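You operate a simulated robot arm through the tools that you are given. There is no shell and no other tool. Be economical: measure what you need, move in short steps, check, and stop when the job is done.

Carry out the task below with a simulated robot arm. There is one attempt and no reset: what you move stays moved.

## Task
Fetch the black gasket coil and set it on the top of the black table. Take the orange mug and put it on the red dot pane. Put the blue jug on the top of the low table away on the top of the green counter. Put the 40 wooden block from the top of the low table on top of the white lift card and the 20 wooden block in the silver steel tray. Stack the orange can labelled "firm" from the top of the grey table on top of the orange can marked "soft". Stack the jar that says "grease" from the top of the steel bench on top of the jar that says "OIL". Put the glass unit from the top of the steel bench on top of the grey frame there. Take the wheel chock from the top of the steel bench and leave it on the top of the red table. Take the jar that says "primer" from the top of the padded table and put it on the yellow sachet. Take the green bottle from the bottom shelf of the steel shelving and leave it on top of the white load card. Do these in any order. Set down upright: orange mug, blue jug, glass unit, jar, green bottle.

The check looks at the end state, three seconds after you hand in, the way a careful person would. Anything else that was tipped, shoved, dropped, spilled or broken makes it a failure.

## Robot
A 7-joint arm with a three-finger gripper on a trunk, on a base that drives. Base frame: it is fixed to the floor where the robot stands at the start and does not move with it; the origin is under the middle of the robot, x ahead of it, y to its left, z up; the surface under the hand at the start is at about z = 0.85. Units: m, degrees, N and s.
With the tool pointing down near the work surface it reaches from about 0.1 to 0.88 m from the robot's upright axis, wherever it stands. Its first joint turns from -166.0 to 166.0 degrees. Places, roughly: black gasket coil (14x14x5 cm) [0.5, 0.2, 0.9]; blue jar, green jar [0, 3, 0.5]; blue jug (14x9x13 cm) [0.7, -1.8, 0.5]; glass unit [-1.75, 0.25, 1]; green bottle [7, 7, 0.25]; grey frame [-1.75, 0.75, 0.75]; load card [5.25, 9, 0.75]; orange can [-1.75, -1.25, 0.75]; orange mug (12x8x10 cm) [0.8, -0.5, 0.9]; red dot pane (20x15x1 cm) [0.5, -0.7, 0.9]; red jar, white jar, yellow jar [-1.75, -0.25, 1]; steel tray (24x18x5 cm) [0.6, -2.2, 0.5]; top of the black table [3.7, -1.6, 0.8]; top of the green counter [10.6, 1.2, 0.8]; top of the red table [1.3, -2, 0.8]; wheel chock (15x7x7 cm) [-1.8, 1.4, 0.9]; white lift card [0.75, -2.5, 0.5]; wooden block [0.5, -2.75, 0.5]; yellow sachet [0, 3.25, 0.5]. Payload 2.94 kg.
The TCP is the grasp point between the finger pads, 0.03 m short of the fingertips. In the tool frame z runs along the fingers and y along their closing line. The gripper opens to 0.132 m. The gripper's body begins 0.107 m behind the TCP.
Orientation is told as [roll, pitch, yaw] about the base's x, y, z axes, in that order, counted from this pose: with the fingers straight down and closing along the base's y, the tool's x points along the base's -x, its y along +y and its z along -z.

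## Interface
- The arm moves only by the tool move_arm. Its argument "series" is a list of rows, each a list of 3 entries, a list of its own where there are three numbers: the shift along the base's x, y, z in m, then the turn, a rotation vector about the base's x, y, z in degrees, then the opening, from 0 (shut) to 1 (fully open). In form: [[[x, y, z], [ax, ay, az], gripper], ...]. A call has 1 to 8 rows; each row shifts and turns the commanded pose from where the row before left it. A row lasts 0.2 s, in which the tool goes at most 0.05 m and 8.6 degrees; a call with a longer step from one row to the next is refused whole, and so is a gripper value outside its range. Where a pose cannot be reached the arm comes as near as it can. A force on the tool above 40 N (or 10 N above the force at the start of the call, whichever is more), or a blocked arm, ends the call early, and 0.2 s more pass. Each finger halts on what it meets, pressing with about 45 N; the grip force reading is that of the motor and also rises with nothing between the fingers. The clock runs only during rows and for 0.2 s after the last one: add rows that do not move to give the fingers time. The reply holds the time, the measured pose of the TCP, the force on the tool along the base axes, the opening and the grip force, in the units named above and with some noise, with the torque about the TCP (base axes, N m) and any sound that the robot's microphone picked up.
- Cameras (640 x 400 px; columns grow to the right, rows downward): "scene" is now at [0.0326, 0.1682, 1.8039]; the picture's right is [-0.43, -0.90, 0.00], its down [-0.78, 0.38, -0.49] and it looks along [0.44, -0.21, -0.87] (base axes); focal length 294 px, centre (320, 200). "wrist" rides on the gripper at [0.072, 0.003, -0.144] in the tool frame; the picture's right is [-0.04, 1.00, 0.00], its down [-0.88, -0.04, -0.48] and it looks along [-0.48, -0.02, 0.88] (tool axes); focal length 256 px, centre (320, 200). There is no depth. A picture from a camera that has moved, and an enlarged one, comes with that camera's place and axes in the base frame and with its lens. The place of the scene camera against the robot may be out by one fixed shift of up to 0.012 m in any direction.
- grab_frame(camera): a new picture of that camera. No time passes.
- slide_trunk(by): slides the trunk up (or, below 0, down) by that many m; the arm and the scene camera ride with it, the base frame stays. It gives what a move gives, with no picture.
- drive_base(legs): drives the robot by 1 to 6 legs, each [ahead, left, turn to the left] in m, m and degrees, along the robot's own axes; the way and the turn of a leg run together, so that a leg with both is an arc; at most 1.5 m and 180 degrees a leg. The arm and the cameras ride along, it lands a little off, and it stops where it bumps. It gives what a move gives.
- aim_head(pan, tilt): turns the head with the scene camera to pan (to the left, within 143 degrees either way) and tilt (down, from -29 to 69), counted from straight ahead of the robot. It gives what a move gives.
- close_up(camera, box): a new picture of the part [left, top, right, bottom] of that camera's present view, enlarged. No time passes.
- finish_job(): hands the job in; it is judged then, once.

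Go step by step. Nothing tells you exact positions but the pictures and the camera data: compare them with the known pose of the tool, close in by small moves and look again before you grip or let go. The budget is 546 turns and 328 pictures, counting those below and the enlarged ones. Unless the task says otherwise, let go and move clear before handing in, and close with one line.

The tools are called after "Request:" as name(argument=value, ...) on one line, values as JSON. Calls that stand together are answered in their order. move_arm: Moves the arm, as the interface text tells. Its arguments: {"type":"object","properties":{"series":{"type":"array"}},"required":["series"]} The other tools are called the same way: slide_trunk (by) slides the trunk up or down; drive_base (legs) drives the base; aim_head (pan, tilt) turns the head that bears the scene camera; grab_frame (camera) takes a picture; close_up (camera, box) takes an enlarged picture of a part of a camera's view; finish_job () hands the job in.

At the start:

```text
time_s: 0.0
ee_pos: [0.347, -0.3105, 1.0848]
orientation: [0.0, 0.1, 0.0]
wrist_force: [1.4, 1.4, 0.3]
moment: [0.01, -0.04, -0.04]
finger_gap: 0.1319
grasp_force: 0.1
trunk travel left (down, up): [-0.325, 0.215]
robot x, y, heading: [0.0, -0.0002, -0.0]
head pan, tilt: [-25.7, 60.4]
```

scene: 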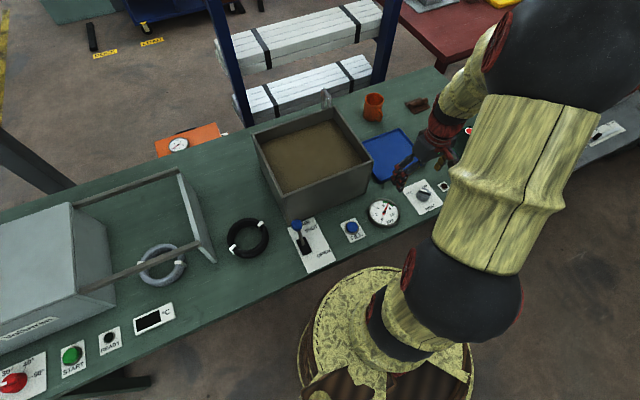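
wrist: 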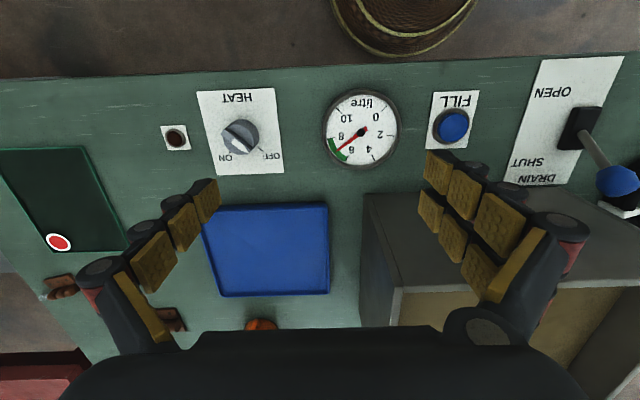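

I see the bench ahead with the coil near [0.475, 0.227], the orange mug near [0.80, -0.45] and the red-dot pane to the right. I look around to the right before driving.

Request:
aim_head(pan=-60, tilt=40)

Request:
grab_frame(camera="scene")

```text
time_s: 1.0
ee_pos: [0.3476, -0.3106, 1.0844]
orientation: [0.0, -0.1, 0.0]
wrist_force: [0.0, 1.2, -0.2]
moment: [0.02, -0.01, 0.0]
finger_gap: 0.132
grasp_force: 0.0
trunk travel left (down, up): [-0.325, 0.215]
robot x, y, heading: [0.0028, -0.0003, -0.1]
head pan, tilt: [-60.0, 40.0]
```

```text
325 pictures are left
camera scene: at [0.0156, 0.1233, 1.8311], right [-0.87, -0.5, 0.0], down [-0.32, 0.56, -0.77], along [0.38, -0.66, -0.64], focal length 294 px, centre (320, 200)
```

scene: 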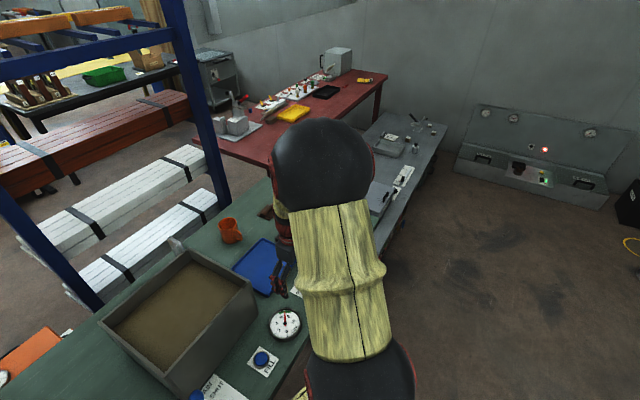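

The floor to the right is open. I drive 0.45 m to the right so the mug and pane come within reach.

Request:
drive_base(legs=[[0, -0.45, 0]])

Request:
aim_head(pan=-10, tilt=50)

Request:
grab_frame(camera="scene")

Request:
grab_frame(camera="wrist")

```text
time_s: 3.7
ee_pos: [0.3463, -0.7614, 1.085]
orientation: [0.0, -0.1, 0.0]
wrist_force: [0.6, -0.9, -0.4]
moment: [-0.02, -0.05, 0.0]
finger_gap: 0.132
grasp_force: 0.1
trunk travel left (down, up): [-0.325, 0.215]
robot x, y, heading: [-0.0005, -0.4515, -0.2]
head pan, tilt: [-60.0, 40.0]
```

```text
time_s: 4.9
ee_pos: [0.3468, -0.7605, 1.0846]
orientation: [-0.1, 0.0, 0.0]
wrist_force: [0.4, 1.3, 0.3]
moment: [0.01, 0.0, 0.01]
finger_gap: 0.1322
grasp_force: 0.0
trunk travel left (down, up): [-0.325, 0.215]
robot x, y, heading: [0.0008, -0.4479, 0.0]
head pan, tilt: [-10.0, 50.0]
```

```text
324 pictures are left
camera scene: at [0.0489, -0.2664, 1.817], right [-0.17, -0.98, 0.0], down [-0.75, 0.13, -0.64], along [0.63, -0.11, -0.77], focal length 294 px, centre (320, 200)
```

scene: 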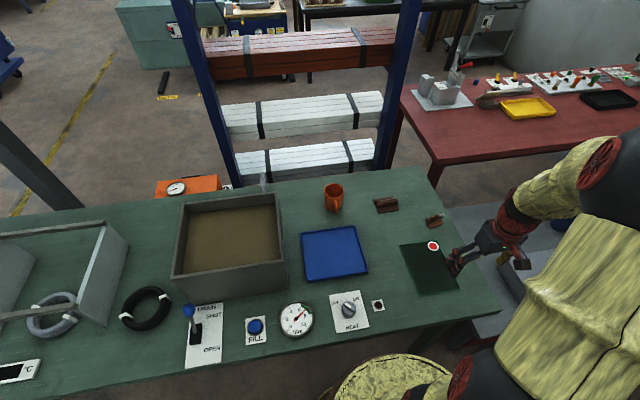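

```text
323 pictures are left
camera wrist: at [0.2743, -0.7566, 1.2287], right [0.04, 1.0, 0.0], down [0.88, -0.04, 0.48], along [0.47, -0.02, -0.88], focal length 256 px, centre (320, 200)
```

wrist: 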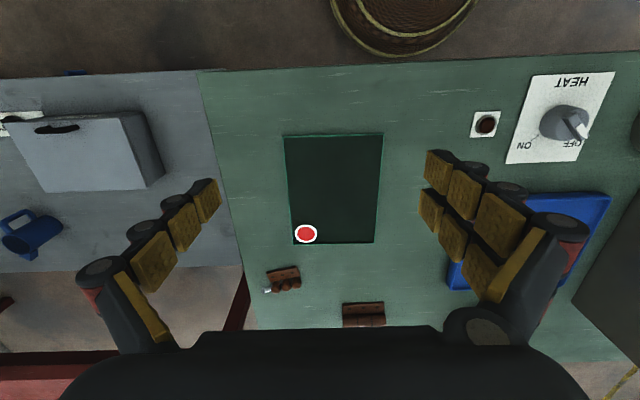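

The pane is centred near [0.455, -0.737]. I take a close look at the mug to see which way its handle points.

Request:
close_up(camera="scene", box=[270, 150, 430, 250])

```text
4.00 times, centred on (350, 200) of scene
camera zoom: at [0.0489, -0.2664, 1.817], right [-0.17, -0.98, 0.0], down [-0.75, 0.13, -0.64], along [0.63, -0.11, -0.77], focal length 1178 px, centre (200, 200)
```

zoom: 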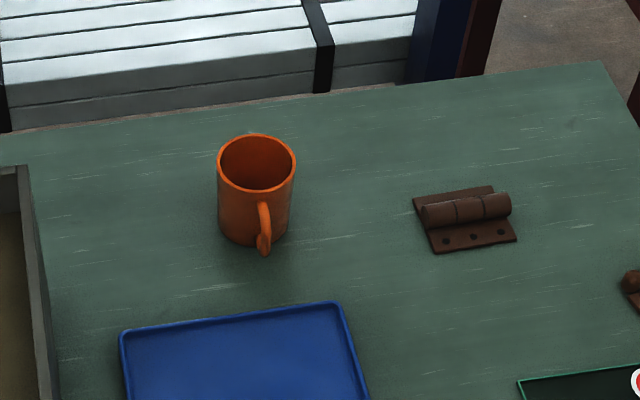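

The mug's handle points toward the robot, rim centre near [0.797, -0.453]. I go over it with the fingers closing along y and check with the wrist camera.

Request:
move_arm(series=[[[0.035, 0.024, 0], [0, 0, 0], 1], [[0.035, 0.024, 0], [0, 0, 0], 1], [[0.035, 0.024, 0], [0, 0, 0], 1], [[0.035, 0.024, 0], [0, 0, 0], 1], [[0.035, 0.024, 0], [0, 0, 0], 1], [[0.035, 0.024, 0], [0, 0, 0], 1], [[0.035, 0.024, 0], [0, 0, 0], 1], [[0.035, 0.024, 0], [0, 0, 0], 1]])

Request:
move_arm(series=[[[0.034, 0.023, 0], [0, 0, 0], 1], [[0.034, 0.023, 0], [0, 0, 0], 1], [[0.034, 0.023, 0], [0, 0, 0], 1], [[0.034, 0.023, 0], [0, 0, 0], 1], [[0.034, 0.023, 0], [0, 0, 0], 1], [[0, 0, 0], [0, 0, 0], 1]])

Request:
grab_frame(camera="wrist")

```text
time_s: 6.7
ee_pos: [0.6273, -0.5699, 1.0831]
orientation: [0.0, 0.2, 0.0]
wrist_force: [1.0, 0.3, 0.2]
moment: [-0.02, 0.03, 0.0]
finger_gap: 0.132
grasp_force: 0.1
trunk travel left (down, up): [-0.325, 0.215]
robot x, y, heading: [0.0017, -0.4525, -0.1]
head pan, tilt: [-10.0, 50.0]
```

```text
time_s: 8.1
ee_pos: [0.7967, -0.4546, 1.0839]
orientation: [-0.1, 0.0, 0.0]
wrist_force: [0.3, 0.3, 0.1]
moment: [0.0, 0.0, -0.05]
finger_gap: 0.1318
grasp_force: 0.0
trunk travel left (down, up): [-0.325, 0.215]
robot x, y, heading: [-0.0011, -0.4505, -0.3]
head pan, tilt: [-10.0, 50.0]
```

```text
321 pictures are left
camera wrist: at [0.7248, -0.4505, 1.2282], right [0.04, 1.0, 0.0], down [0.88, -0.04, 0.48], along [0.47, -0.02, -0.88], focal length 256 px, centre (320, 200)
```

wrist: 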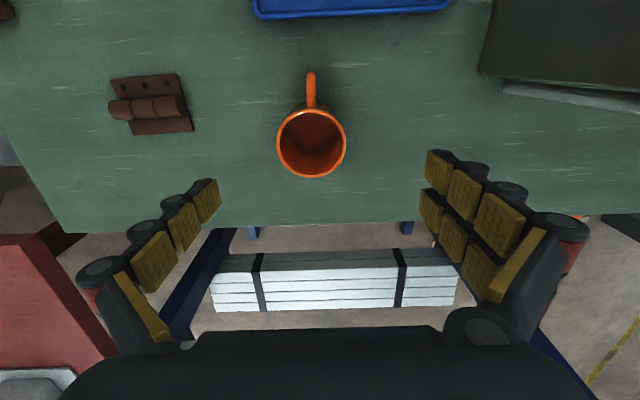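

The rim is at about [0.802, -0.462]. I shift slightly, descend and close.

Request:
move_arm(series=[[[0.005, -0.007, -0.02], [0, 0, 0], 1], [[0, 0, -0.04], [0, 0, 0], 1], [[0, 0, -0.04], [0, 0, 0], 1], [[0, 0, -0.04], [0, 0, 0], 1], [[0, 0, -0.04], [0, 0, 0], 1], [[0, 0, 0], [0, 0, 0], 1]])

Request:
move_arm(series=[[[0, 0, 0], [0, 0, 0], 0.5], [[0, 0, 0], [0, 0, 0], 0.4], [[0, 0, 0], [0, 0, 0], 0.3], [[0, 0, 0], [0, 0, 0], 0.3], [[0, 0, 0], [0, 0, 0], 0.3], [[0, 0, 0], [0, 0, 0], 0.3]])

Request:
grab_frame(camera="wrist")

```text
time_s: 9.5
ee_pos: [0.8013, -0.459, 0.9023]
orientation: [0.0, 0.0, 0.0]
wrist_force: [-1.3, -0.3, 0.4]
moment: [0.02, -0.01, 0.03]
finger_gap: 0.1319
grasp_force: 0.1
trunk travel left (down, up): [-0.325, 0.215]
robot x, y, heading: [0.0033, -0.4503, 0.0]
head pan, tilt: [-10.0, 50.0]
```

```text
time_s: 10.9
ee_pos: [0.8019, -0.4602, 0.9043]
orientation: [0.0, 0.0, -0.1]
wrist_force: [-0.4, -1.9, 2.6]
moment: [-0.09, 0.05, 0.0]
finger_gap: 0.0794
grasp_force: 31.9
trunk travel left (down, up): [-0.325, 0.215]
robot x, y, heading: [-0.0004, -0.4495, 0.2]
head pan, tilt: [-10.0, 50.0]
```

```text
320 pictures are left
camera wrist: at [0.7295, -0.4557, 1.0484], right [0.04, 1.0, 0.0], down [0.88, -0.04, 0.48], along [0.48, -0.02, -0.88], focal length 256 px, centre (320, 200)
```

wrist: 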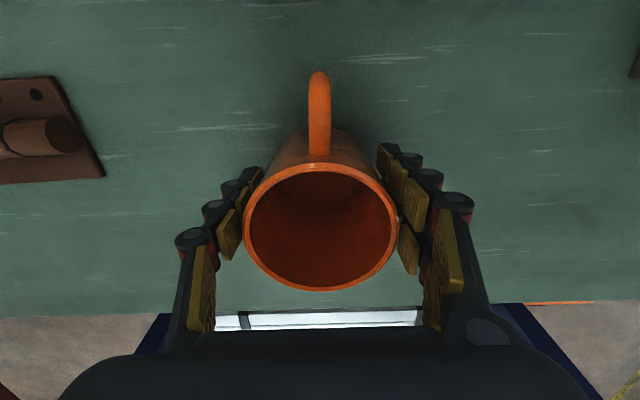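

The mug is gripped. I lift it and carry it over the pane.

Request:
move_arm(series=[[[0, 0, 0.03], [0, 0, 0], 0.3], [[0, 0, 0.04], [0, 0, 0], 0.3], [[0, 0, 0.04], [0, 0, 0], 0.3], [[-0.03, -0.025, 0.01], [0, 0, 0], 0.3], [[-0.035, -0.029, 0], [0, 0, 0], 0.3], [[-0.035, -0.029, 0], [0, 0, 0], 0.3], [[-0.035, -0.029, 0], [0, 0, 0], 0.3], [[-0.035, -0.029, 0], [0, 0, 0], 0.3]])

Request:
move_arm(series=[[[-0.035, -0.029, 0], [0, 0, 0], 0.3], [[-0.035, -0.029, 0], [0, 0, 0], 0.3], [[-0.035, -0.029, 0], [0, 0, 0], 0.3], [[-0.035, -0.029, 0], [0, 0, 0], 0.3], [[-0.022, -0.02, 0], [0, 0, 0], 0.3], [[0, 0, 0], [0, 0, 0], 0.3]])

Request:
grab_frame(camera="wrist")

Request:
grab_frame(camera="scene")

```text
time_s: 12.7
ee_pos: [0.6312, -0.6026, 1.0261]
orientation: [0.0, 0.0, 0.0]
wrist_force: [0.5, 0.2, -3.0]
moment: [0.06, 0.0, 0.03]
finger_gap: 0.0788
grasp_force: 44.8
trunk travel left (down, up): [-0.325, 0.215]
robot x, y, heading: [0.0006, -0.4509, 0.0]
head pan, tilt: [-10.0, 50.0]
```

```text
time_s: 14.1
ee_pos: [0.4711, -0.7376, 1.0236]
orientation: [0.0, 0.0, 0.0]
wrist_force: [0.7, -0.2, -2.7]
moment: [0.01, 0.01, -0.01]
finger_gap: 0.0788
grasp_force: 45.3
trunk travel left (down, up): [-0.325, 0.215]
robot x, y, heading: [-0.0018, -0.4502, 0.1]
head pan, tilt: [-10.0, 50.0]
```

```text
319 pictures are left
camera wrist: at [0.3973, -0.7337, 1.1692], right [0.04, 1.0, 0.0], down [0.88, -0.04, 0.48], along [0.47, -0.02, -0.88], focal length 256 px, centre (320, 200)
```

wrist: 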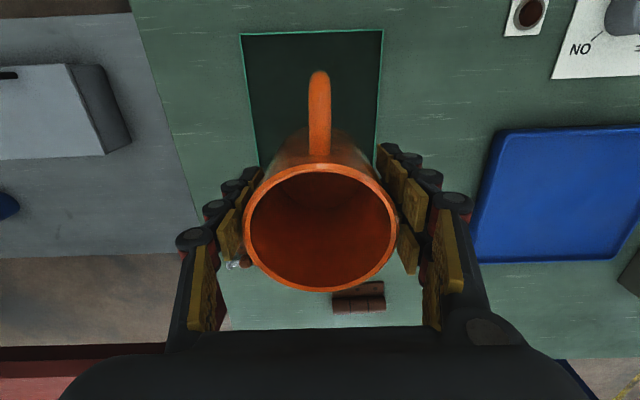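

```text
318 pictures are left
camera scene: at [0.0491, -0.2665, 1.817], right [-0.17, -0.98, 0.0], down [-0.75, 0.13, -0.64], along [0.63, -0.11, -0.77], focal length 294 px, centre (320, 200)
```

scene: 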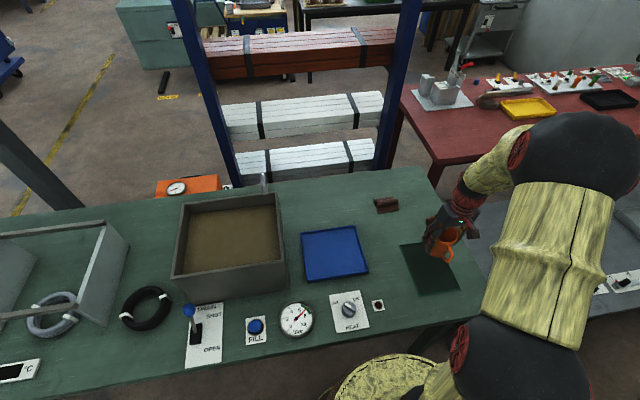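

The pane spans x 0.37–0.57 around y -0.74. I lower the mug onto it.

Request:
move_arm(series=[[[0.008, -0.001, -0.03], [0, 0, 0], 0.3], [[0, 0, -0.04], [0, 0, 0], 0.3], [[0, 0, -0.02], [0, 0, 0], 0.3], [[0, 0, -0.01], [0, 0, 0], 0.3], [[0, 0, -0.006], [0, 0, 0], 0.3], [[0, 0, 0], [0, 0, 0], 0.3]])

```text
time_s: 15.5
ee_pos: [0.4776, -0.7405, 0.9183]
orientation: [0.1, 0.0, 0.0]
wrist_force: [-0.9, -0.1, -3.0]
moment: [-0.04, -0.02, -0.02]
finger_gap: 0.0788
grasp_force: 45.3
trunk travel left (down, up): [-0.325, 0.215]
robot x, y, heading: [0.0038, -0.4451, -0.1]
head pan, tilt: [-10.0, 50.0]
```

Request:
move_arm(series=[[[0, 0, -0.003], [0, 0, 0], 0.3], [[0, 0, -0.003], [0, 0, 0], 0.3], [[0, 0, 0], [0, 0, 0], 0.3]])

```text
time_s: 16.3
ee_pos: [0.4779, -0.7392, 0.9124]
orientation: [0.1, 0.0, 0.1]
wrist_force: [-1.1, -0.2, -2.7]
moment: [-0.02, -0.01, 0.0]
finger_gap: 0.079
grasp_force: 45.3
trunk travel left (down, up): [-0.325, 0.215]
robot x, y, heading: [-0.0015, -0.4526, -0.1]
head pan, tilt: [-10.0, 50.0]
```

Request:
move_arm(series=[[[0, 0, -0.002], [0, 0, 0], 0.3], [[0, 0, -0.002], [0, 0, 0], 0.3], [[0, 0, 0], [0, 0, 0], 0.3]])

```text
time_s: 17.1
ee_pos: [0.4776, -0.7399, 0.9106]
orientation: [-0.1, 0.0, 0.0]
wrist_force: [-1.7, 3.7, 14.9]
moment: [0.55, 0.39, 0.01]
finger_gap: 0.0789
grasp_force: 45.1
trunk travel left (down, up): [-0.325, 0.215]
robot x, y, heading: [-0.0004, -0.4494, -0.2]
head pan, tilt: [-10.0, 50.0]
```

Contact. I open slowly and rise.

Request:
move_arm(series=[[[0, 0, 0.001], [0, 0, 0], 0.62], [[0, 0, 0], [0, 0, 0], 0.8], [[0, 0, 0], [0, 0, 0], 1], [[0, 0, 0], [0, 0, 0], 1], [[0, 0, 0.04], [0, 0, 0], 1], [[0, 0, 0.05], [0, 0, 0], 1], [[0, 0, 0.05], [0, 0, 0], 1], [[0, 0, 0.03], [0, 0, 0], 1]])

Request:
grab_frame(camera="wrist")

```text
time_s: 18.9
ee_pos: [0.4766, -0.738, 1.0801]
orientation: [0.0, 0.0, -0.1]
wrist_force: [0.1, -0.6, 0.3]
moment: [-0.01, -0.01, 0.03]
finger_gap: 0.132
grasp_force: 0.0
trunk travel left (down, up): [-0.325, 0.215]
robot x, y, heading: [-0.0002, -0.4469, 0.2]
head pan, tilt: [-10.0, 50.0]
```

```text
317 pictures are left
camera wrist: at [0.4048, -0.7338, 1.2236], right [0.04, 1.0, 0.0], down [0.88, -0.04, 0.47], along [0.47, -0.02, -0.88], focal length 256 px, centre (320, 200)
```

wrist: 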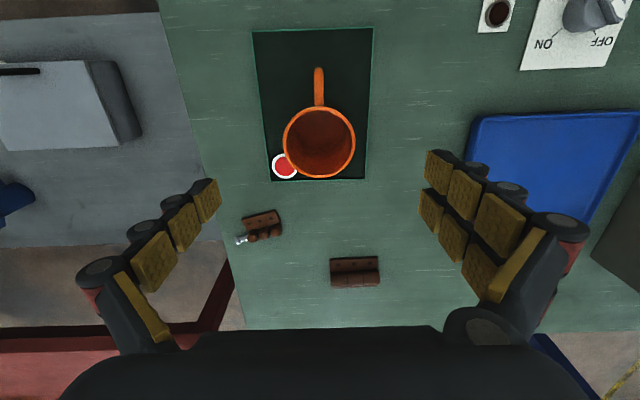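

The mug stands on the pane. Next is the black coil: I lift and retract the hand, drive back left and look.

Request:
move_arm(series=[[[0, 0, 0.05], [0, 0, 0], 1], [[-0.03, 0.02, 0.04], [0, 0, 0], 0.6], [[-0.03, 0.03, 0], [0, 0, 0], 0.6], [[-0.03, 0.03, 0], [0, 0, 0], 0.6]])

Request:
drive_base(legs=[[0, 0.5, 0]])

Request:
aim_head(pan=15, tilt=60)

Request:
grab_frame(camera="scene")

```text
refused: row 2 steps farther than a row can; nothing moved
```

```text
time_s: 21.8
ee_pos: [0.4756, -0.2447, 1.0786]
orientation: [0.0, 0.1, -0.2]
wrist_force: [0.8, 0.3, 0.1]
moment: [0.01, -0.01, -0.05]
finger_gap: 0.1318
grasp_force: 0.1
trunk travel left (down, up): [-0.325, 0.215]
robot x, y, heading: [0.0025, 0.0459, 0.5]
head pan, tilt: [-10.0, 50.0]
```

```text
time_s: 22.7
ee_pos: [0.4781, -0.244, 1.079]
orientation: [0.0, 0.0, -0.3]
wrist_force: [-0.9, -0.4, -0.8]
moment: [-0.02, -0.02, 0.0]
finger_gap: 0.1319
grasp_force: 0.1
trunk travel left (down, up): [-0.325, 0.215]
robot x, y, heading: [0.0048, 0.0465, -0.2]
head pan, tilt: [15.0, 60.0]
```

```text
316 pictures are left
camera scene: at [0.0395, 0.2595, 1.8045], right [0.25, -0.97, 0.0], down [-0.84, -0.22, -0.5], along [0.48, 0.13, -0.87], focal length 294 px, centre (320, 200)
```

scene: 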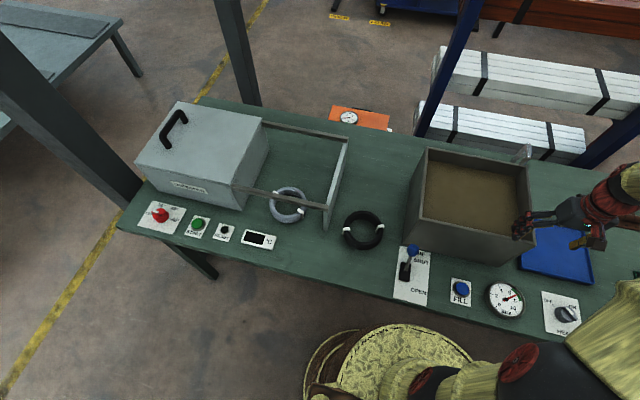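

The coil's centre is at about [0.475, 0.228]. I rise, swing round in front of the vat while turning the hand 90°, to grip the ring on its near side.

Request:
move_arm(series=[[[0, 0, 0.05], [0, 0, 0], 1], [[-0.03, 0, 0.03], [0, 0, 8.2], 0.6], [[-0.028, 0.035, 0], [0, 0, 8.2], 0.5], [[0, 0.044, 0], [0, 0, 8.2], 0.5], [[0, 0.044, 0], [0, 0, 8.2], 0.5], [[0, 0.044, 0], [0, 0, 8.2], 0.5], [[0, 0.044, 0], [0, 0, 8.2], 0.5], [[0, 0.044, 0], [0, 0, 8.2], 0.5]])

Request:
move_arm(series=[[[0, 0.044, 0], [0, 0, 8.2], 0.5], [[0, 0.044, 0], [0, 0, 8.2], 0.5], [[0, 0.044, 0], [0, 0, 8.2], 0.5], [[0, 0.044, 0], [0, 0, 8.2], 0.5], [[0, 0.041, 0], [0, 0, 0], 0.5], [[0, 0, 0], [0, 0, 0], 0.5]])

Request:
grab_frame(camera="wrist")

```text
time_s: 24.5
ee_pos: [0.4196, 0.0124, 1.1587]
orientation: [0.0, -0.1, 57.4]
wrist_force: [-0.4, 0.0, -0.2]
moment: [-0.04, 0.03, -0.01]
finger_gap: 0.0662
grasp_force: 0.1
trunk travel left (down, up): [-0.325, 0.215]
robot x, y, heading: [0.002, 0.0469, -0.2]
head pan, tilt: [15.0, 60.0]
```

```text
time_s: 25.9
ee_pos: [0.4185, 0.2268, 1.1598]
orientation: [0.0, -0.1, 90.0]
wrist_force: [-0.1, -0.2, -0.2]
moment: [0.0, -0.01, 0.01]
finger_gap: 0.0661
grasp_force: 0.1
trunk travel left (down, up): [-0.325, 0.215]
robot x, y, heading: [0.0039, 0.0455, -0.2]
head pan, tilt: [15.0, 60.0]
```

```text
315 pictures are left
camera wrist: at [0.4157, 0.157, 1.3033], right [-1.0, 0.04, 0.0], down [0.04, 0.88, 0.48], along [0.02, 0.48, -0.88], focal length 256 px, centre (320, 200)
```

wrist: 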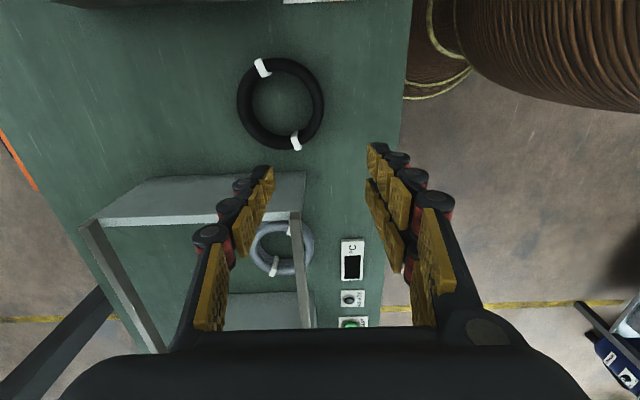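

The ring centre from the wrist view is about [0.481, 0.216]. I descend so the fingers straddle the near side of the ring.

Request:
move_arm(series=[[[0.0045, -0.011, -0.035], [0, 0, 0], 0.5], [[0, 0, -0.045], [0, 0, 0], 0.5], [[0, 0, -0.045], [0, 0, 0], 0.5], [[0, 0, -0.045], [0, 0, 0], 0.5], [[0, 0, 0], [0, 0, 0], 0.5]])

Request:
grab_frame(camera="wrist")

```text
time_s: 27.1
ee_pos: [0.4248, 0.2141, 0.9891]
orientation: [0.1, 0.0, 90.0]
wrist_force: [-0.1, 0.0, 0.2]
moment: [0.0, -0.01, 0.0]
finger_gap: 0.066
grasp_force: 0.0
trunk travel left (down, up): [-0.325, 0.215]
robot x, y, heading: [0.004, 0.0477, -0.3]
head pan, tilt: [15.0, 60.0]
```

```text
314 pictures are left
camera wrist: at [0.4212, 0.1444, 1.1331], right [-1.0, 0.04, 0.0], down [0.04, 0.88, 0.48], along [0.02, 0.48, -0.88], focal length 256 px, centre (320, 200)
```

wrist: 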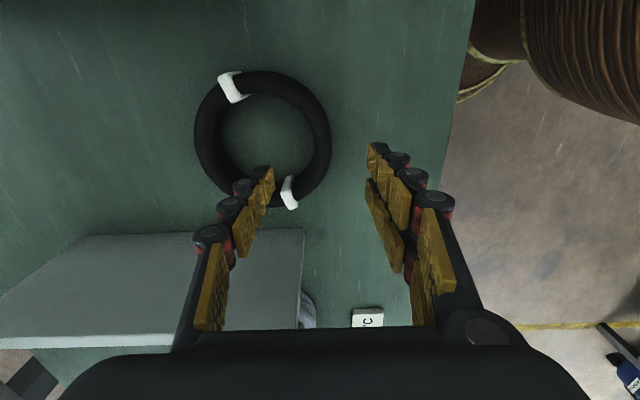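

Request:
move_arm(series=[[[0.003, 0, -0.035], [0, 0, 0], 0.5], [[0, 0, -0.04], [0, 0, 0], 0.5], [[0, 0, -0.025], [0, 0, 0], 0.5], [[0, 0, 0], [0, 0, 0], 0.5]])

Request:
grab_frame(camera="wrist")

```text
time_s: 28.1
ee_pos: [0.4277, 0.2168, 0.8906]
orientation: [0.0, 0.0, 90.1]
wrist_force: [0.2, 0.3, 0.6]
moment: [0.0, 0.03, 0.01]
finger_gap: 0.0661
grasp_force: 0.0
trunk travel left (down, up): [-0.325, 0.215]
robot x, y, heading: [0.0025, 0.0476, -0.3]
head pan, tilt: [15.0, 60.0]
```

```text
313 pictures are left
camera wrist: at [0.425, 0.1456, 1.0339], right [-1.0, 0.04, 0.0], down [0.04, 0.88, 0.48], along [0.02, 0.48, -0.88], focal length 256 px, centre (320, 200)
```

wrist: 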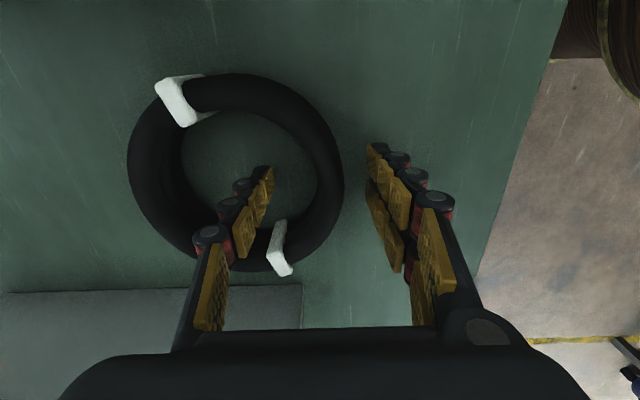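

The ring is between the fingers. I lower a touch and close.

Request:
move_arm(series=[[[0, -0.002, -0.006], [0, 0, 0], 0.5], [[0, 0, 0], [0, 0, 0], 0.3], [[0, 0, 0], [0, 0, 0], 0.1], [[0, 0, 0], [0, 0, 0], 0.1], [[0, 0, 0], [0, 0, 0], 0.1], [[0, 0, 0.02], [0, 0, 0], 0.1], [[0, 0, 0.04], [0, 0, 0], 0.1], [[0, 0, 0], [0, 0, 0], 0.1]])

Request:
grab_frame(camera="wrist")

```text
time_s: 29.9
ee_pos: [0.4283, 0.2146, 0.9427]
orientation: [0.0, 0.0, 90.0]
wrist_force: [-0.5, 0.0, -1.1]
moment: [0.02, 0.07, -0.04]
finger_gap: 0.0191
grasp_force: 44.2
trunk travel left (down, up): [-0.325, 0.215]
robot x, y, heading: [0.0041, 0.0455, -0.3]
head pan, tilt: [15.0, 60.0]
```

```text
312 pictures are left
camera wrist: at [0.425, 0.1435, 1.0873], right [-1.0, 0.04, 0.0], down [0.04, 0.88, 0.48], along [0.02, 0.48, -0.88], focal length 256 px, centre (320, 200)
```

wrist: 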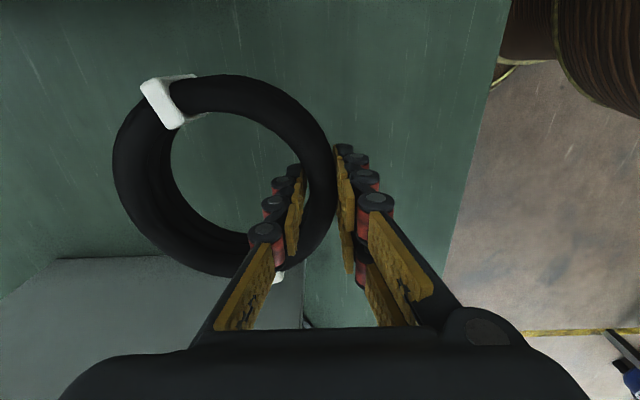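

The coil is held. I lift it, pull it in, and look around for a driving route to the black table.

Request:
move_arm(series=[[[0, 0, 0.05], [0, 0, 0], 0.1], [[0, 0, 0.05], [0, 0, 0], 0.1], [[0, 0, 0.05], [0, 0, 0], 0.1], [[-0.03, -0.03, 0.02], [0, 0, 0], 0.1], [[-0.03, -0.03, 0], [0, 0, 0], 0.1], [[0, -0.04, 0], [0, 0, 0], 0.1]])

Request:
aim_head(pan=40, tilt=15)

Request:
grab_frame(camera="scene")

Request:
aim_head(pan=-30, tilt=15)

Request:
grab_frame(camera="scene")

```text
time_s: 31.3
ee_pos: [0.366, 0.1124, 1.1123]
orientation: [0.1, 0.1, 90.0]
wrist_force: [-0.4, -0.5, -0.9]
moment: [0.01, 0.1, 0.0]
finger_gap: 0.0191
grasp_force: 44.0
trunk travel left (down, up): [-0.325, 0.215]
robot x, y, heading: [0.0005, 0.0433, -0.4]
head pan, tilt: [15.0, 60.0]
```

```text
time_s: 32.4
ee_pos: [0.3677, 0.1146, 1.1135]
orientation: [0.0, 0.0, 90.0]
wrist_force: [-0.3, 0.2, -1.2]
moment: [-0.02, 0.1, 0.0]
finger_gap: 0.019
grasp_force: 44.2
trunk travel left (down, up): [-0.325, 0.215]
robot x, y, heading: [0.0019, 0.0461, -0.1]
head pan, tilt: [40.0, 15.0]
```

```text
311 pictures are left
camera scene: at [0.0467, 0.3027, 1.8706], right [0.64, -0.77, 0.0], down [-0.2, -0.17, -0.97], along [0.74, 0.62, -0.26], focal length 294 px, centre (320, 200)
```

scene: 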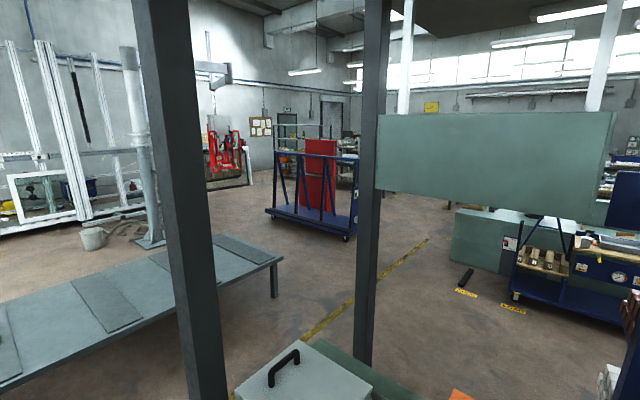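

```text
time_s: 33.8
ee_pos: [0.3656, 0.1136, 1.1134]
orientation: [0.0, -0.1, 90.0]
wrist_force: [0.4, -0.7, -1.0]
moment: [0.01, 0.1, 0.03]
finger_gap: 0.0191
grasp_force: 44.0
trunk travel left (down, up): [-0.325, 0.215]
robot x, y, heading: [0.0025, 0.0419, 0.0]
head pan, tilt: [-30.0, 15.0]
```

```text
310 pictures are left
camera scene: at [0.0557, 0.196, 1.8707], right [-0.5, -0.86, 0.0], down [-0.22, 0.13, -0.97], along [0.83, -0.49, -0.26], focal length 294 px, centre (320, 200)
```

scene: 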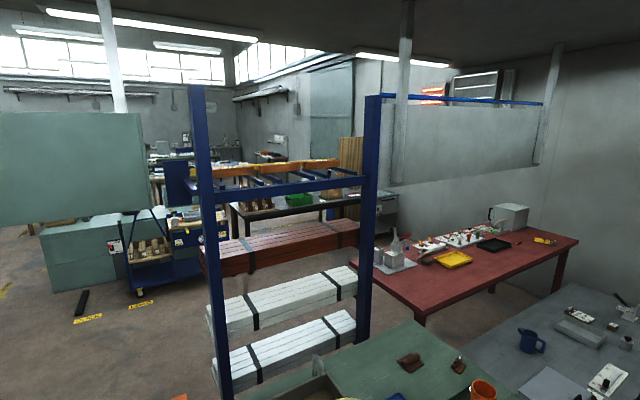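

The route leads left around the bench end (y≈1.06) through the corridor before the padded table (y≈2.48). I check the space behind and to the left first.

Request:
aim_head(pan=120, tilt=30)

Request:
grab_frame(camera="scene")

```text
time_s: 36.2
ee_pos: [0.3664, 0.1137, 1.112]
orientation: [0.1, 0.0, 90.0]
wrist_force: [0.1, 0.4, -1.0]
moment: [0.01, 0.11, 0.03]
finger_gap: 0.0191
grasp_force: 44.9
trunk travel left (down, up): [-0.325, 0.215]
robot x, y, heading: [0.0038, 0.0471, -0.1]
head pan, tilt: [120.0, 30.0]
```

```text
309 pictures are left
camera scene: at [-0.07, 0.3215, 1.8465], right [0.87, 0.5, 0.0], down [0.25, -0.43, -0.87], along [-0.43, 0.75, -0.5], focal length 294 px, centre (320, 200)
```

scene: 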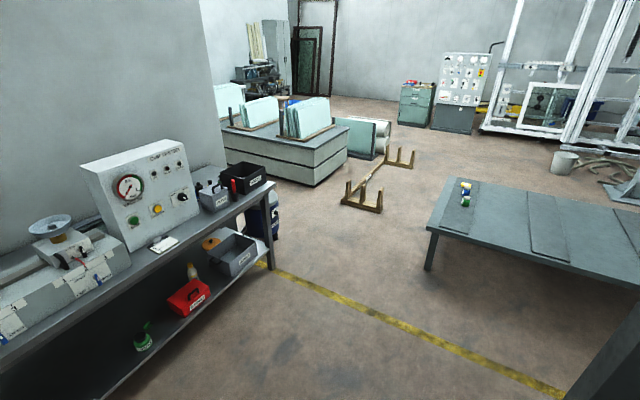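

The floor is clear. I back off, go left past the bench end, then forward along the corridor.

Request:
drive_base(legs=[[-0.45, 0, 0], [0, 1.5, 0], [0, 0.15, 0], [1.4, 0, 0]])

Request:
aim_head(pan=-30, tilt=30)

Request:
grab_frame(camera="scene")

```text
time_s: 53.4
ee_pos: [1.3157, 1.7557, 1.1135]
orientation: [0.0, 0.0, 90.3]
wrist_force: [0.1, 0.6, -2.4]
moment: [0.02, 0.09, 0.02]
finger_gap: 0.0192
grasp_force: 44.7
trunk travel left (down, up): [-0.325, 0.215]
robot x, y, heading: [0.9529, 1.6897, 0.2]
head pan, tilt: [120.0, 30.0]
```

```text
time_s: 55.8
ee_pos: [1.3153, 1.757, 1.1127]
orientation: [0.0, -0.1, 90.2]
wrist_force: [0.8, -0.5, -2.2]
moment: [-0.01, 0.06, 0.0]
finger_gap: 0.0192
grasp_force: 43.7
trunk travel left (down, up): [-0.325, 0.215]
robot x, y, heading: [0.9508, 1.6881, 0.3]
head pan, tilt: [-30.0, 30.0]
```

```text
308 pictures are left
camera scene: at [1.0011, 1.8392, 1.8465], right [-0.5, -0.87, 0.0], down [-0.43, 0.25, -0.87], along [0.75, -0.43, -0.5], focal length 294 px, centre (320, 200)
```

scene: 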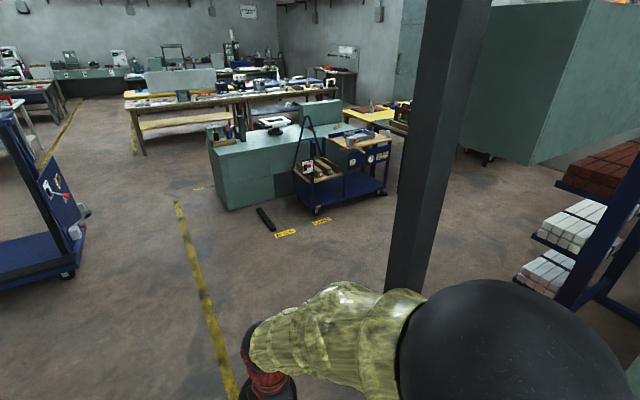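

The way ahead is open. I go to about x 2.65 and turn right to face the black table.

Request:
drive_base(legs=[[1.5, 0, 0], [0.3, 0, -80], [0.4, 0, 0]])

Request:
aim_head(pan=0, tilt=25)

Request:
grab_frame(camera="scene")

```text
time_s: 68.8
ee_pos: [2.8767, 0.7629, 1.1125]
orientation: [0.0, 0.0, 10.1]
wrist_force: [-0.2, -0.1, -1.9]
moment: [0.11, 0.02, 0.01]
finger_gap: 0.0192
grasp_force: 44.0
trunk travel left (down, up): [-0.325, 0.215]
robot x, y, heading: [2.7454, 1.1129, -80.5]
head pan, tilt: [-30.0, 30.0]
cut short: leg 2
```

```text
time_s: 69.7
ee_pos: [2.8758, 0.7623, 1.1121]
orientation: [0.1, 0.1, 10.2]
wrist_force: [-0.5, -0.2, -2.5]
moment: [0.08, 0.03, 0.03]
finger_gap: 0.0192
grasp_force: 44.7
trunk travel left (down, up): [-0.325, 0.215]
robot x, y, heading: [2.7451, 1.1117, -80.0]
head pan, tilt: [0.0, 25.0]
```

```text
307 pictures are left
camera scene: at [2.9459, 1.0887, 1.8544], right [-0.99, -0.17, 0.0], down [-0.07, 0.42, -0.91], along [0.16, -0.89, -0.42], focal length 294 px, centre (320, 200)
```

scene: 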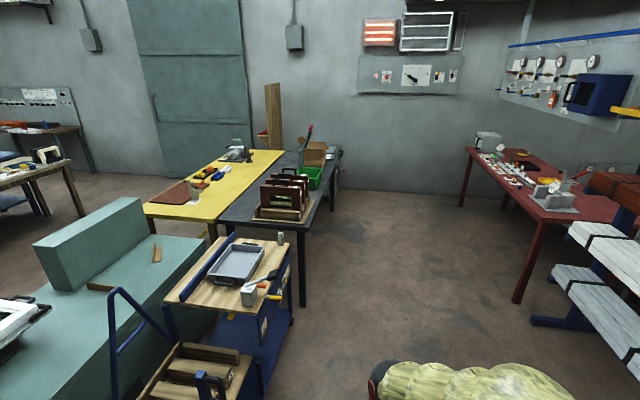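

The black table spans about x 3.36–4.04, y -0.64 to -2.6, with items on it. I drive down its left (open) side and turn to face it.

Request:
drive_base(legs=[[1.4, -0.2, 0], [0.9, -0.15, 0], [0, 0, 80]])

Request:
aim_head(pan=0, tilt=40)

Request:
grab_frame(camera="scene")

```text
time_s: 84.6
ee_pos: [3.1618, -1.153, 1.1125]
orientation: [0.0, 0.0, 89.6]
wrist_force: [0.0, -0.7, -2.3]
moment: [-0.01, 0.09, 0.01]
finger_gap: 0.019
grasp_force: 44.0
trunk travel left (down, up): [-0.325, 0.215]
robot x, y, heading: [2.8, -1.2161, -0.9]
head pan, tilt: [0.0, 25.0]
```

```text
time_s: 85.3
ee_pos: [3.1616, -1.153, 1.1118]
orientation: [0.0, 0.1, 89.6]
wrist_force: [-0.3, 0.4, -2.1]
moment: [-0.01, 0.1, 0.0]
finger_gap: 0.0188
grasp_force: 44.4
trunk travel left (down, up): [-0.325, 0.215]
robot x, y, heading: [2.7947, -1.2212, -0.4]
head pan, tilt: [0.0, 40.0]
```

```text
306 pictures are left
camera scene: at [2.8557, -1.0222, 1.8312], right [-0.01, -1.0, 0.0], down [-0.64, 0.01, -0.77], along [0.77, -0.01, -0.64], focal length 294 px, centre (320, 200)
```

scene: 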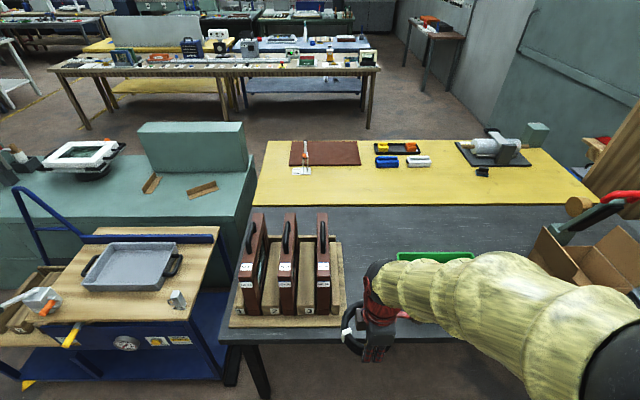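

There may be a free spot right of the file rack, in front of the green tray. I check with the wrist camera.

Request:
grab_frame(camera="wrist")

Request:
close_up(camera="scene", box=[320, 190, 640, 390])

```text
305 pictures are left
camera wrist: at [3.1581, -1.2246, 1.257], right [-1.0, 0.05, 0.0], down [0.04, 0.88, 0.48], along [0.02, 0.47, -0.88], focal length 256 px, centre (320, 200)
```

wrist: 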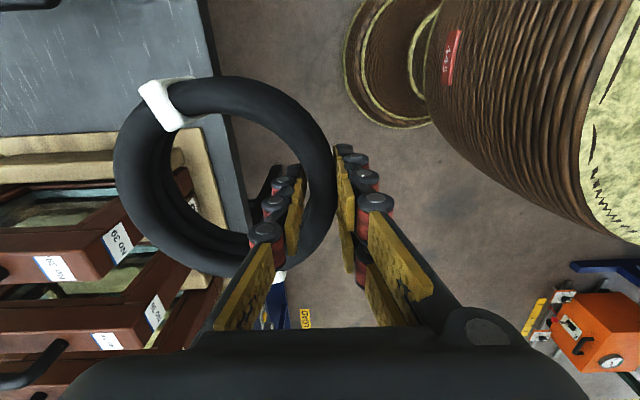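

```text
2.00 times, centred on (480, 290) of scene
camera zoom: at [2.8557, -1.0222, 1.8312], right [-0.01, -1.0, 0.0], down [-0.64, 0.01, -0.77], along [0.77, -0.01, -0.64], focal length 589 px, centre (0, 20)
```

zoom: 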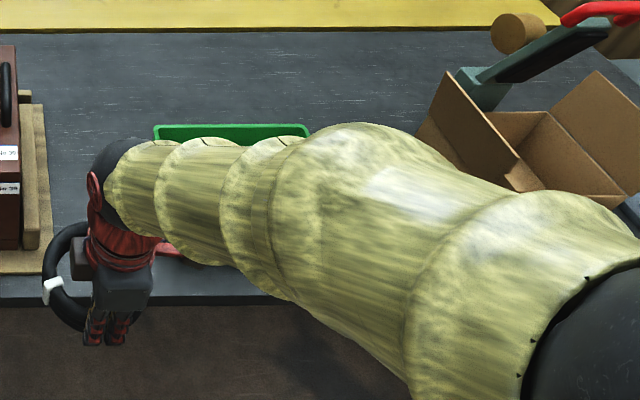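

A free strip lies behind the green tray (x 3.75–4.04). I shift right a little and look again before deciding.

Request:
drive_base(legs=[[0, -0.35, 0]])

Request:
grab_frame(camera="scene")

Request:
grab_frame(camera="wrist")

```text
time_s: 87.6
ee_pos: [3.1601, -1.5044, 1.1125]
orientation: [0.0, 0.0, 89.8]
wrist_force: [0.7, -0.2, -1.4]
moment: [0.02, 0.07, 0.0]
finger_gap: 0.0192
grasp_force: 44.1
trunk travel left (down, up): [-0.325, 0.215]
robot x, y, heading: [2.7919, -1.5694, -0.4]
head pan, tilt: [0.0, 40.0]
```

```text
303 pictures are left
camera scene: at [2.8523, -1.3725, 1.8312], right [-0.01, -1.0, 0.0], down [-0.64, 0.01, -0.77], along [0.77, -0.01, -0.64], focal length 294 px, centre (320, 200)
```

scene: 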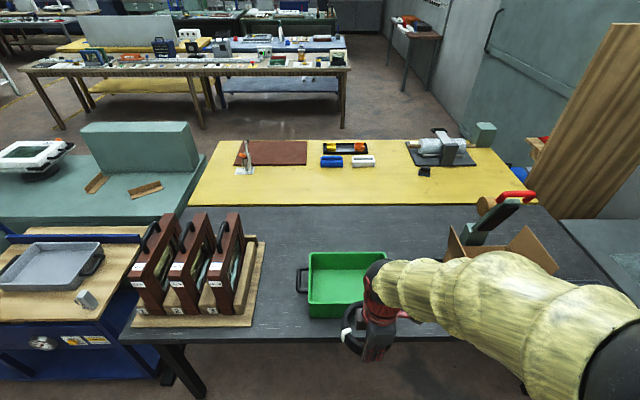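

```text
302 pictures are left
camera wrist: at [3.1548, -1.5744, 1.257], right [-1.0, 0.05, 0.0], down [0.04, 0.88, 0.48], along [0.02, 0.48, -0.88], focal length 256 px, centre (320, 200)
```

wrist: 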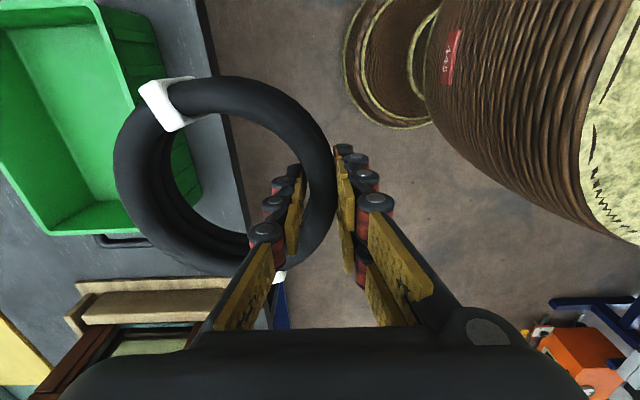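

There is clear table behind the green tray near [3.85, -1.5]. I drive 0.25 m ahead and reach the coil over there.

Request:
drive_base(legs=[[0.25, 0, 0]])

Request:
move_arm(series=[[[0.045, 0, 0], [0, 0, 0], 0.1], [[0.045, 0, 0], [0, 0, 0], 0.1], [[0.045, 0, 0], [0, 0, 0], 0.1], [[0.045, 0, 0], [0, 0, 0], 0.1], [[0.045, 0, 0], [0, 0, 0], 0.1], [[0.045, 0, 0], [0, 0, 0], 0.1], [[0.045, 0, 0], [0, 0, 0], 0.1], [[0.04, 0, 0], [0, 0, 0], 0.1]])

Request:
grab_frame(camera="wrist")

Request:
grab_frame(camera="scene")

```text
time_s: 89.4
ee_pos: [3.4082, -1.5052, 1.1124]
orientation: [0.1, 0.0, 89.5]
wrist_force: [-0.5, -0.1, -1.8]
moment: [-0.01, 0.15, 0.0]
finger_gap: 0.019
grasp_force: 44.5
trunk travel left (down, up): [-0.325, 0.215]
robot x, y, heading: [3.0451, -1.5708, -0.7]
head pan, tilt: [0.0, 40.0]
```

```text
time_s: 91.2
ee_pos: [3.7651, -1.505, 1.111]
orientation: [0.0, 0.1, 89.6]
wrist_force: [0.8, -0.3, -1.6]
moment: [-0.03, 0.11, -0.04]
finger_gap: 0.019
grasp_force: 44.3
trunk travel left (down, up): [-0.325, 0.215]
robot x, y, heading: [3.045, -1.5711, -0.6]
head pan, tilt: [0.0, 40.0]
```

```text
301 pictures are left
camera wrist: at [3.7604, -1.576, 1.2547], right [-1.0, 0.05, 0.0], down [0.04, 0.88, 0.48], along [0.02, 0.47, -0.88], focal length 256 px, centre (320, 200)
```

wrist: 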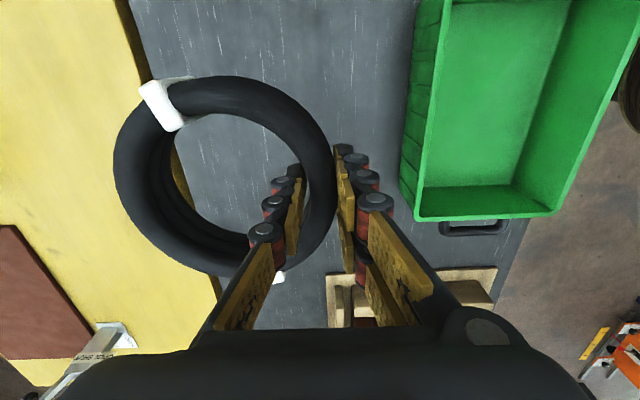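

```text
300 pictures are left
camera scene: at [3.104, -1.374, 1.831], right [-0.01, -1.0, 0.0], down [-0.64, 0.01, -0.77], along [0.77, -0.01, -0.64], focal length 294 px, centre (320, 200)
```

scene: 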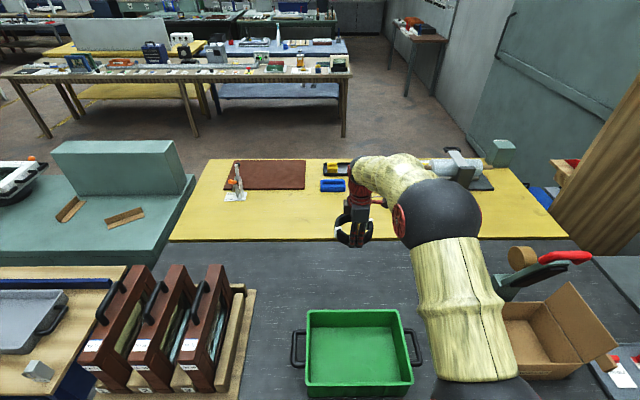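

The strip is clear under the coil. I lower it.

Request:
move_arm(series=[[[0.005, 0, -0.045], [0, 0, 0], 0.1], [[0, 0, -0.045], [0, 0, 0], 0.1], [[0, 0, -0.045], [0, 0, 0], 0.1], [[0, 0, -0.045], [0, 0, 0], 0.1], [[0, 0, -0.045], [0, 0, 0], 0.1], [[0, 0, -0.03], [0, 0, 0], 0.1], [[0, 0, 0], [0, 0, 0], 0.1]])

Request:
grab_frame(camera="wrist")

```text
time_s: 92.8
ee_pos: [3.7675, -1.5055, 0.8565]
orientation: [-0.1, 0.1, 89.6]
wrist_force: [0.7, 0.3, -1.7]
moment: [0.03, 0.08, -0.02]
finger_gap: 0.0192
grasp_force: 44.0
trunk travel left (down, up): [-0.325, 0.215]
robot x, y, heading: [3.0419, -1.5698, -0.7]
head pan, tilt: [0.0, 40.0]
```

```text
299 pictures are left
camera wrist: at [3.7643, -1.5759, 1.0005], right [-1.0, 0.05, 0.0], down [0.04, 0.88, 0.48], along [0.02, 0.47, -0.88], focal length 256 px, centre (320, 200)
```

wrist: 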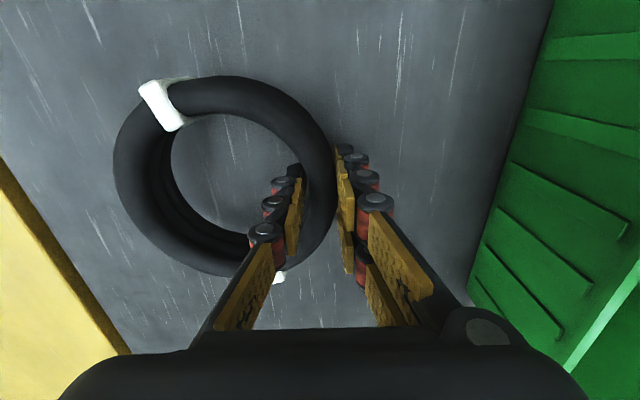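

Request:
move_arm(series=[[[0, 0, -0.008], [0, 0, 0], 0.1], [[0, 0, -0.004], [0, 0, 0], 0.1], [[0, 0, -0.004], [0, 0, 0], 0.1], [[0, 0, -0.003], [0, 0, 0], 0.1], [[0, 0, 0], [0, 0, 0], 0.1]])

```text
time_s: 94.0
ee_pos: [3.7674, -1.5061, 0.8375]
orientation: [0.1, 0.0, 89.7]
wrist_force: [0.0, -0.1, -1.7]
moment: [0.0, 0.09, 0.01]
finger_gap: 0.0192
grasp_force: 44.6
trunk travel left (down, up): [-0.325, 0.215]
robot x, y, heading: [3.0444, -1.5734, -0.6]
head pan, tilt: [0.0, 40.0]
```

Request:
move_arm(series=[[[0, 0, -0.003], [0, 0, 0], 0.1], [[0, 0, -0.003], [0, 0, 0], 0.1], [[0, 0, 0], [0, 0, 0], 0.1]])

```text
time_s: 94.8
ee_pos: [3.7668, -1.5064, 0.8347]
orientation: [-0.1, 0.0, 89.6]
wrist_force: [-3.4, -0.6, 7.7]
moment: [0.18, 0.08, 0.0]
finger_gap: 0.0188
grasp_force: 44.3
trunk travel left (down, up): [-0.325, 0.215]
robot x, y, heading: [3.0399, -1.5691, -0.6]
head pan, tilt: [0.0, 40.0]
```

Touched down. I open a little and rise straight up.

Request:
move_arm(series=[[[0, 0, 0], [0, 0, 0], 0.3], [[0, 0, 0], [0, 0, 0], 0.45], [[0, 0, 0], [0, 0, 0], 0.45], [[0, 0, 0.04], [0, 0, 0], 0.45], [[0, 0, 0.05], [0, 0, 0], 0.45], [[0, 0, 0.05], [0, 0, 0], 0.45], [[0, 0, 0.05], [0, 0, 0], 0.45], [[0, 0, 0.05], [0, 0, 0], 0.45]])

Request:
grab_frame(camera="wrist")

```text
time_s: 96.6
ee_pos: [3.7667, -1.506, 1.0736]
orientation: [0.1, 0.0, 89.6]
wrist_force: [-0.5, -0.4, -0.7]
moment: [-0.02, -0.03, 0.01]
finger_gap: 0.0594
grasp_force: 0.1
trunk travel left (down, up): [-0.325, 0.215]
robot x, y, heading: [3.0387, -1.572, -0.5]
head pan, tilt: [0.0, 40.0]
```

```text
298 pictures are left
camera wrist: at [3.7635, -1.5767, 1.218], right [-1.0, 0.05, 0.0], down [0.04, 0.88, 0.48], along [0.02, 0.47, -0.88], focal length 256 px, centre (320, 200)
```

wrist: 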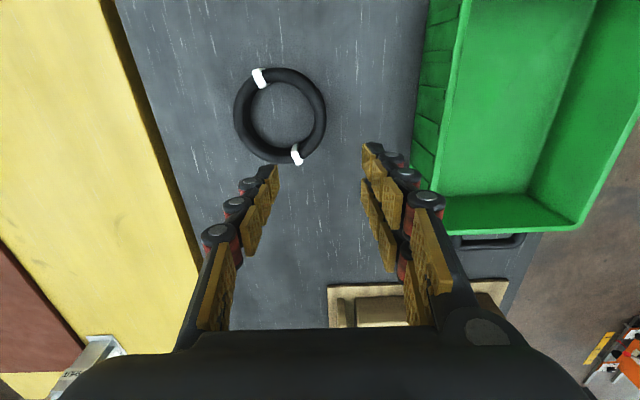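

The coil lies on the black table. I retract the hand, turning it back to yaw 0, then drive back round toward the low table.

Request:
move_arm(series=[[[0, 0, 0.04], [0, 0, -8], 0.5], [[-0.04, 0, 0], [0, 0, -8], 0.5], [[-0.04, 0, 0], [0, 0, -8], 0.5], [[-0.04, 0, 0], [0, 0, -8], 0.5], [[-0.04, 0, 0], [0, 0, -8], 0.5], [[-0.04, 0, 0], [0, 0, -8], 0.5], [[-0.04, 0, 0], [0, 0, -8], 0.5], [[-0.04, 0, 0], [0, 0, -8], 0.5]])

Request:
move_arm(series=[[[-0.04, 0, 0], [0, 0, -8], 0.5], [[-0.04, 0, 0], [0, 0, -8], 0.5], [[-0.02, 0, 0], [0, 0, -8], 0.5], [[0, 0, 0], [0, 0, -1.5], 0.5]])

Request:
drive_base(legs=[[-0.28, 0, 0], [0, 1.4, 0], [0, 1.2, 0], [0, 0.65, 0]])

```text
time_s: 98.4
ee_pos: [3.486, -1.5044, 1.115]
orientation: [0.1, 0.0, 25.5]
wrist_force: [-1.1, 0.5, 0.7]
moment: [0.01, -0.04, 0.0]
finger_gap: 0.0661
grasp_force: 0.0
trunk travel left (down, up): [-0.325, 0.215]
robot x, y, heading: [3.0427, -1.5731, -0.3]
head pan, tilt: [0.0, 40.0]
```

```text
time_s: 99.4
ee_pos: [3.3871, -1.5051, 1.1125]
orientation: [0.0, 0.1, -0.1]
wrist_force: [-0.1, 0.7, -0.4]
moment: [0.02, -0.01, -0.01]
finger_gap: 0.0663
grasp_force: 0.0
trunk travel left (down, up): [-0.325, 0.215]
robot x, y, heading: [3.0445, -1.5707, -0.6]
head pan, tilt: [0.0, 40.0]
```

```text
time_s: 116.8
ee_pos: [3.095, 1.7495, 1.1122]
orientation: [0.0, -0.1, 1.3]
wrist_force: [0.3, 0.1, 0.4]
moment: [0.01, 0.01, 0.01]
finger_gap: 0.0659
grasp_force: 0.1
trunk travel left (down, up): [-0.325, 0.215]
robot x, y, heading: [2.7536, 1.677, 0.4]
head pan, tilt: [0.0, 40.0]
```

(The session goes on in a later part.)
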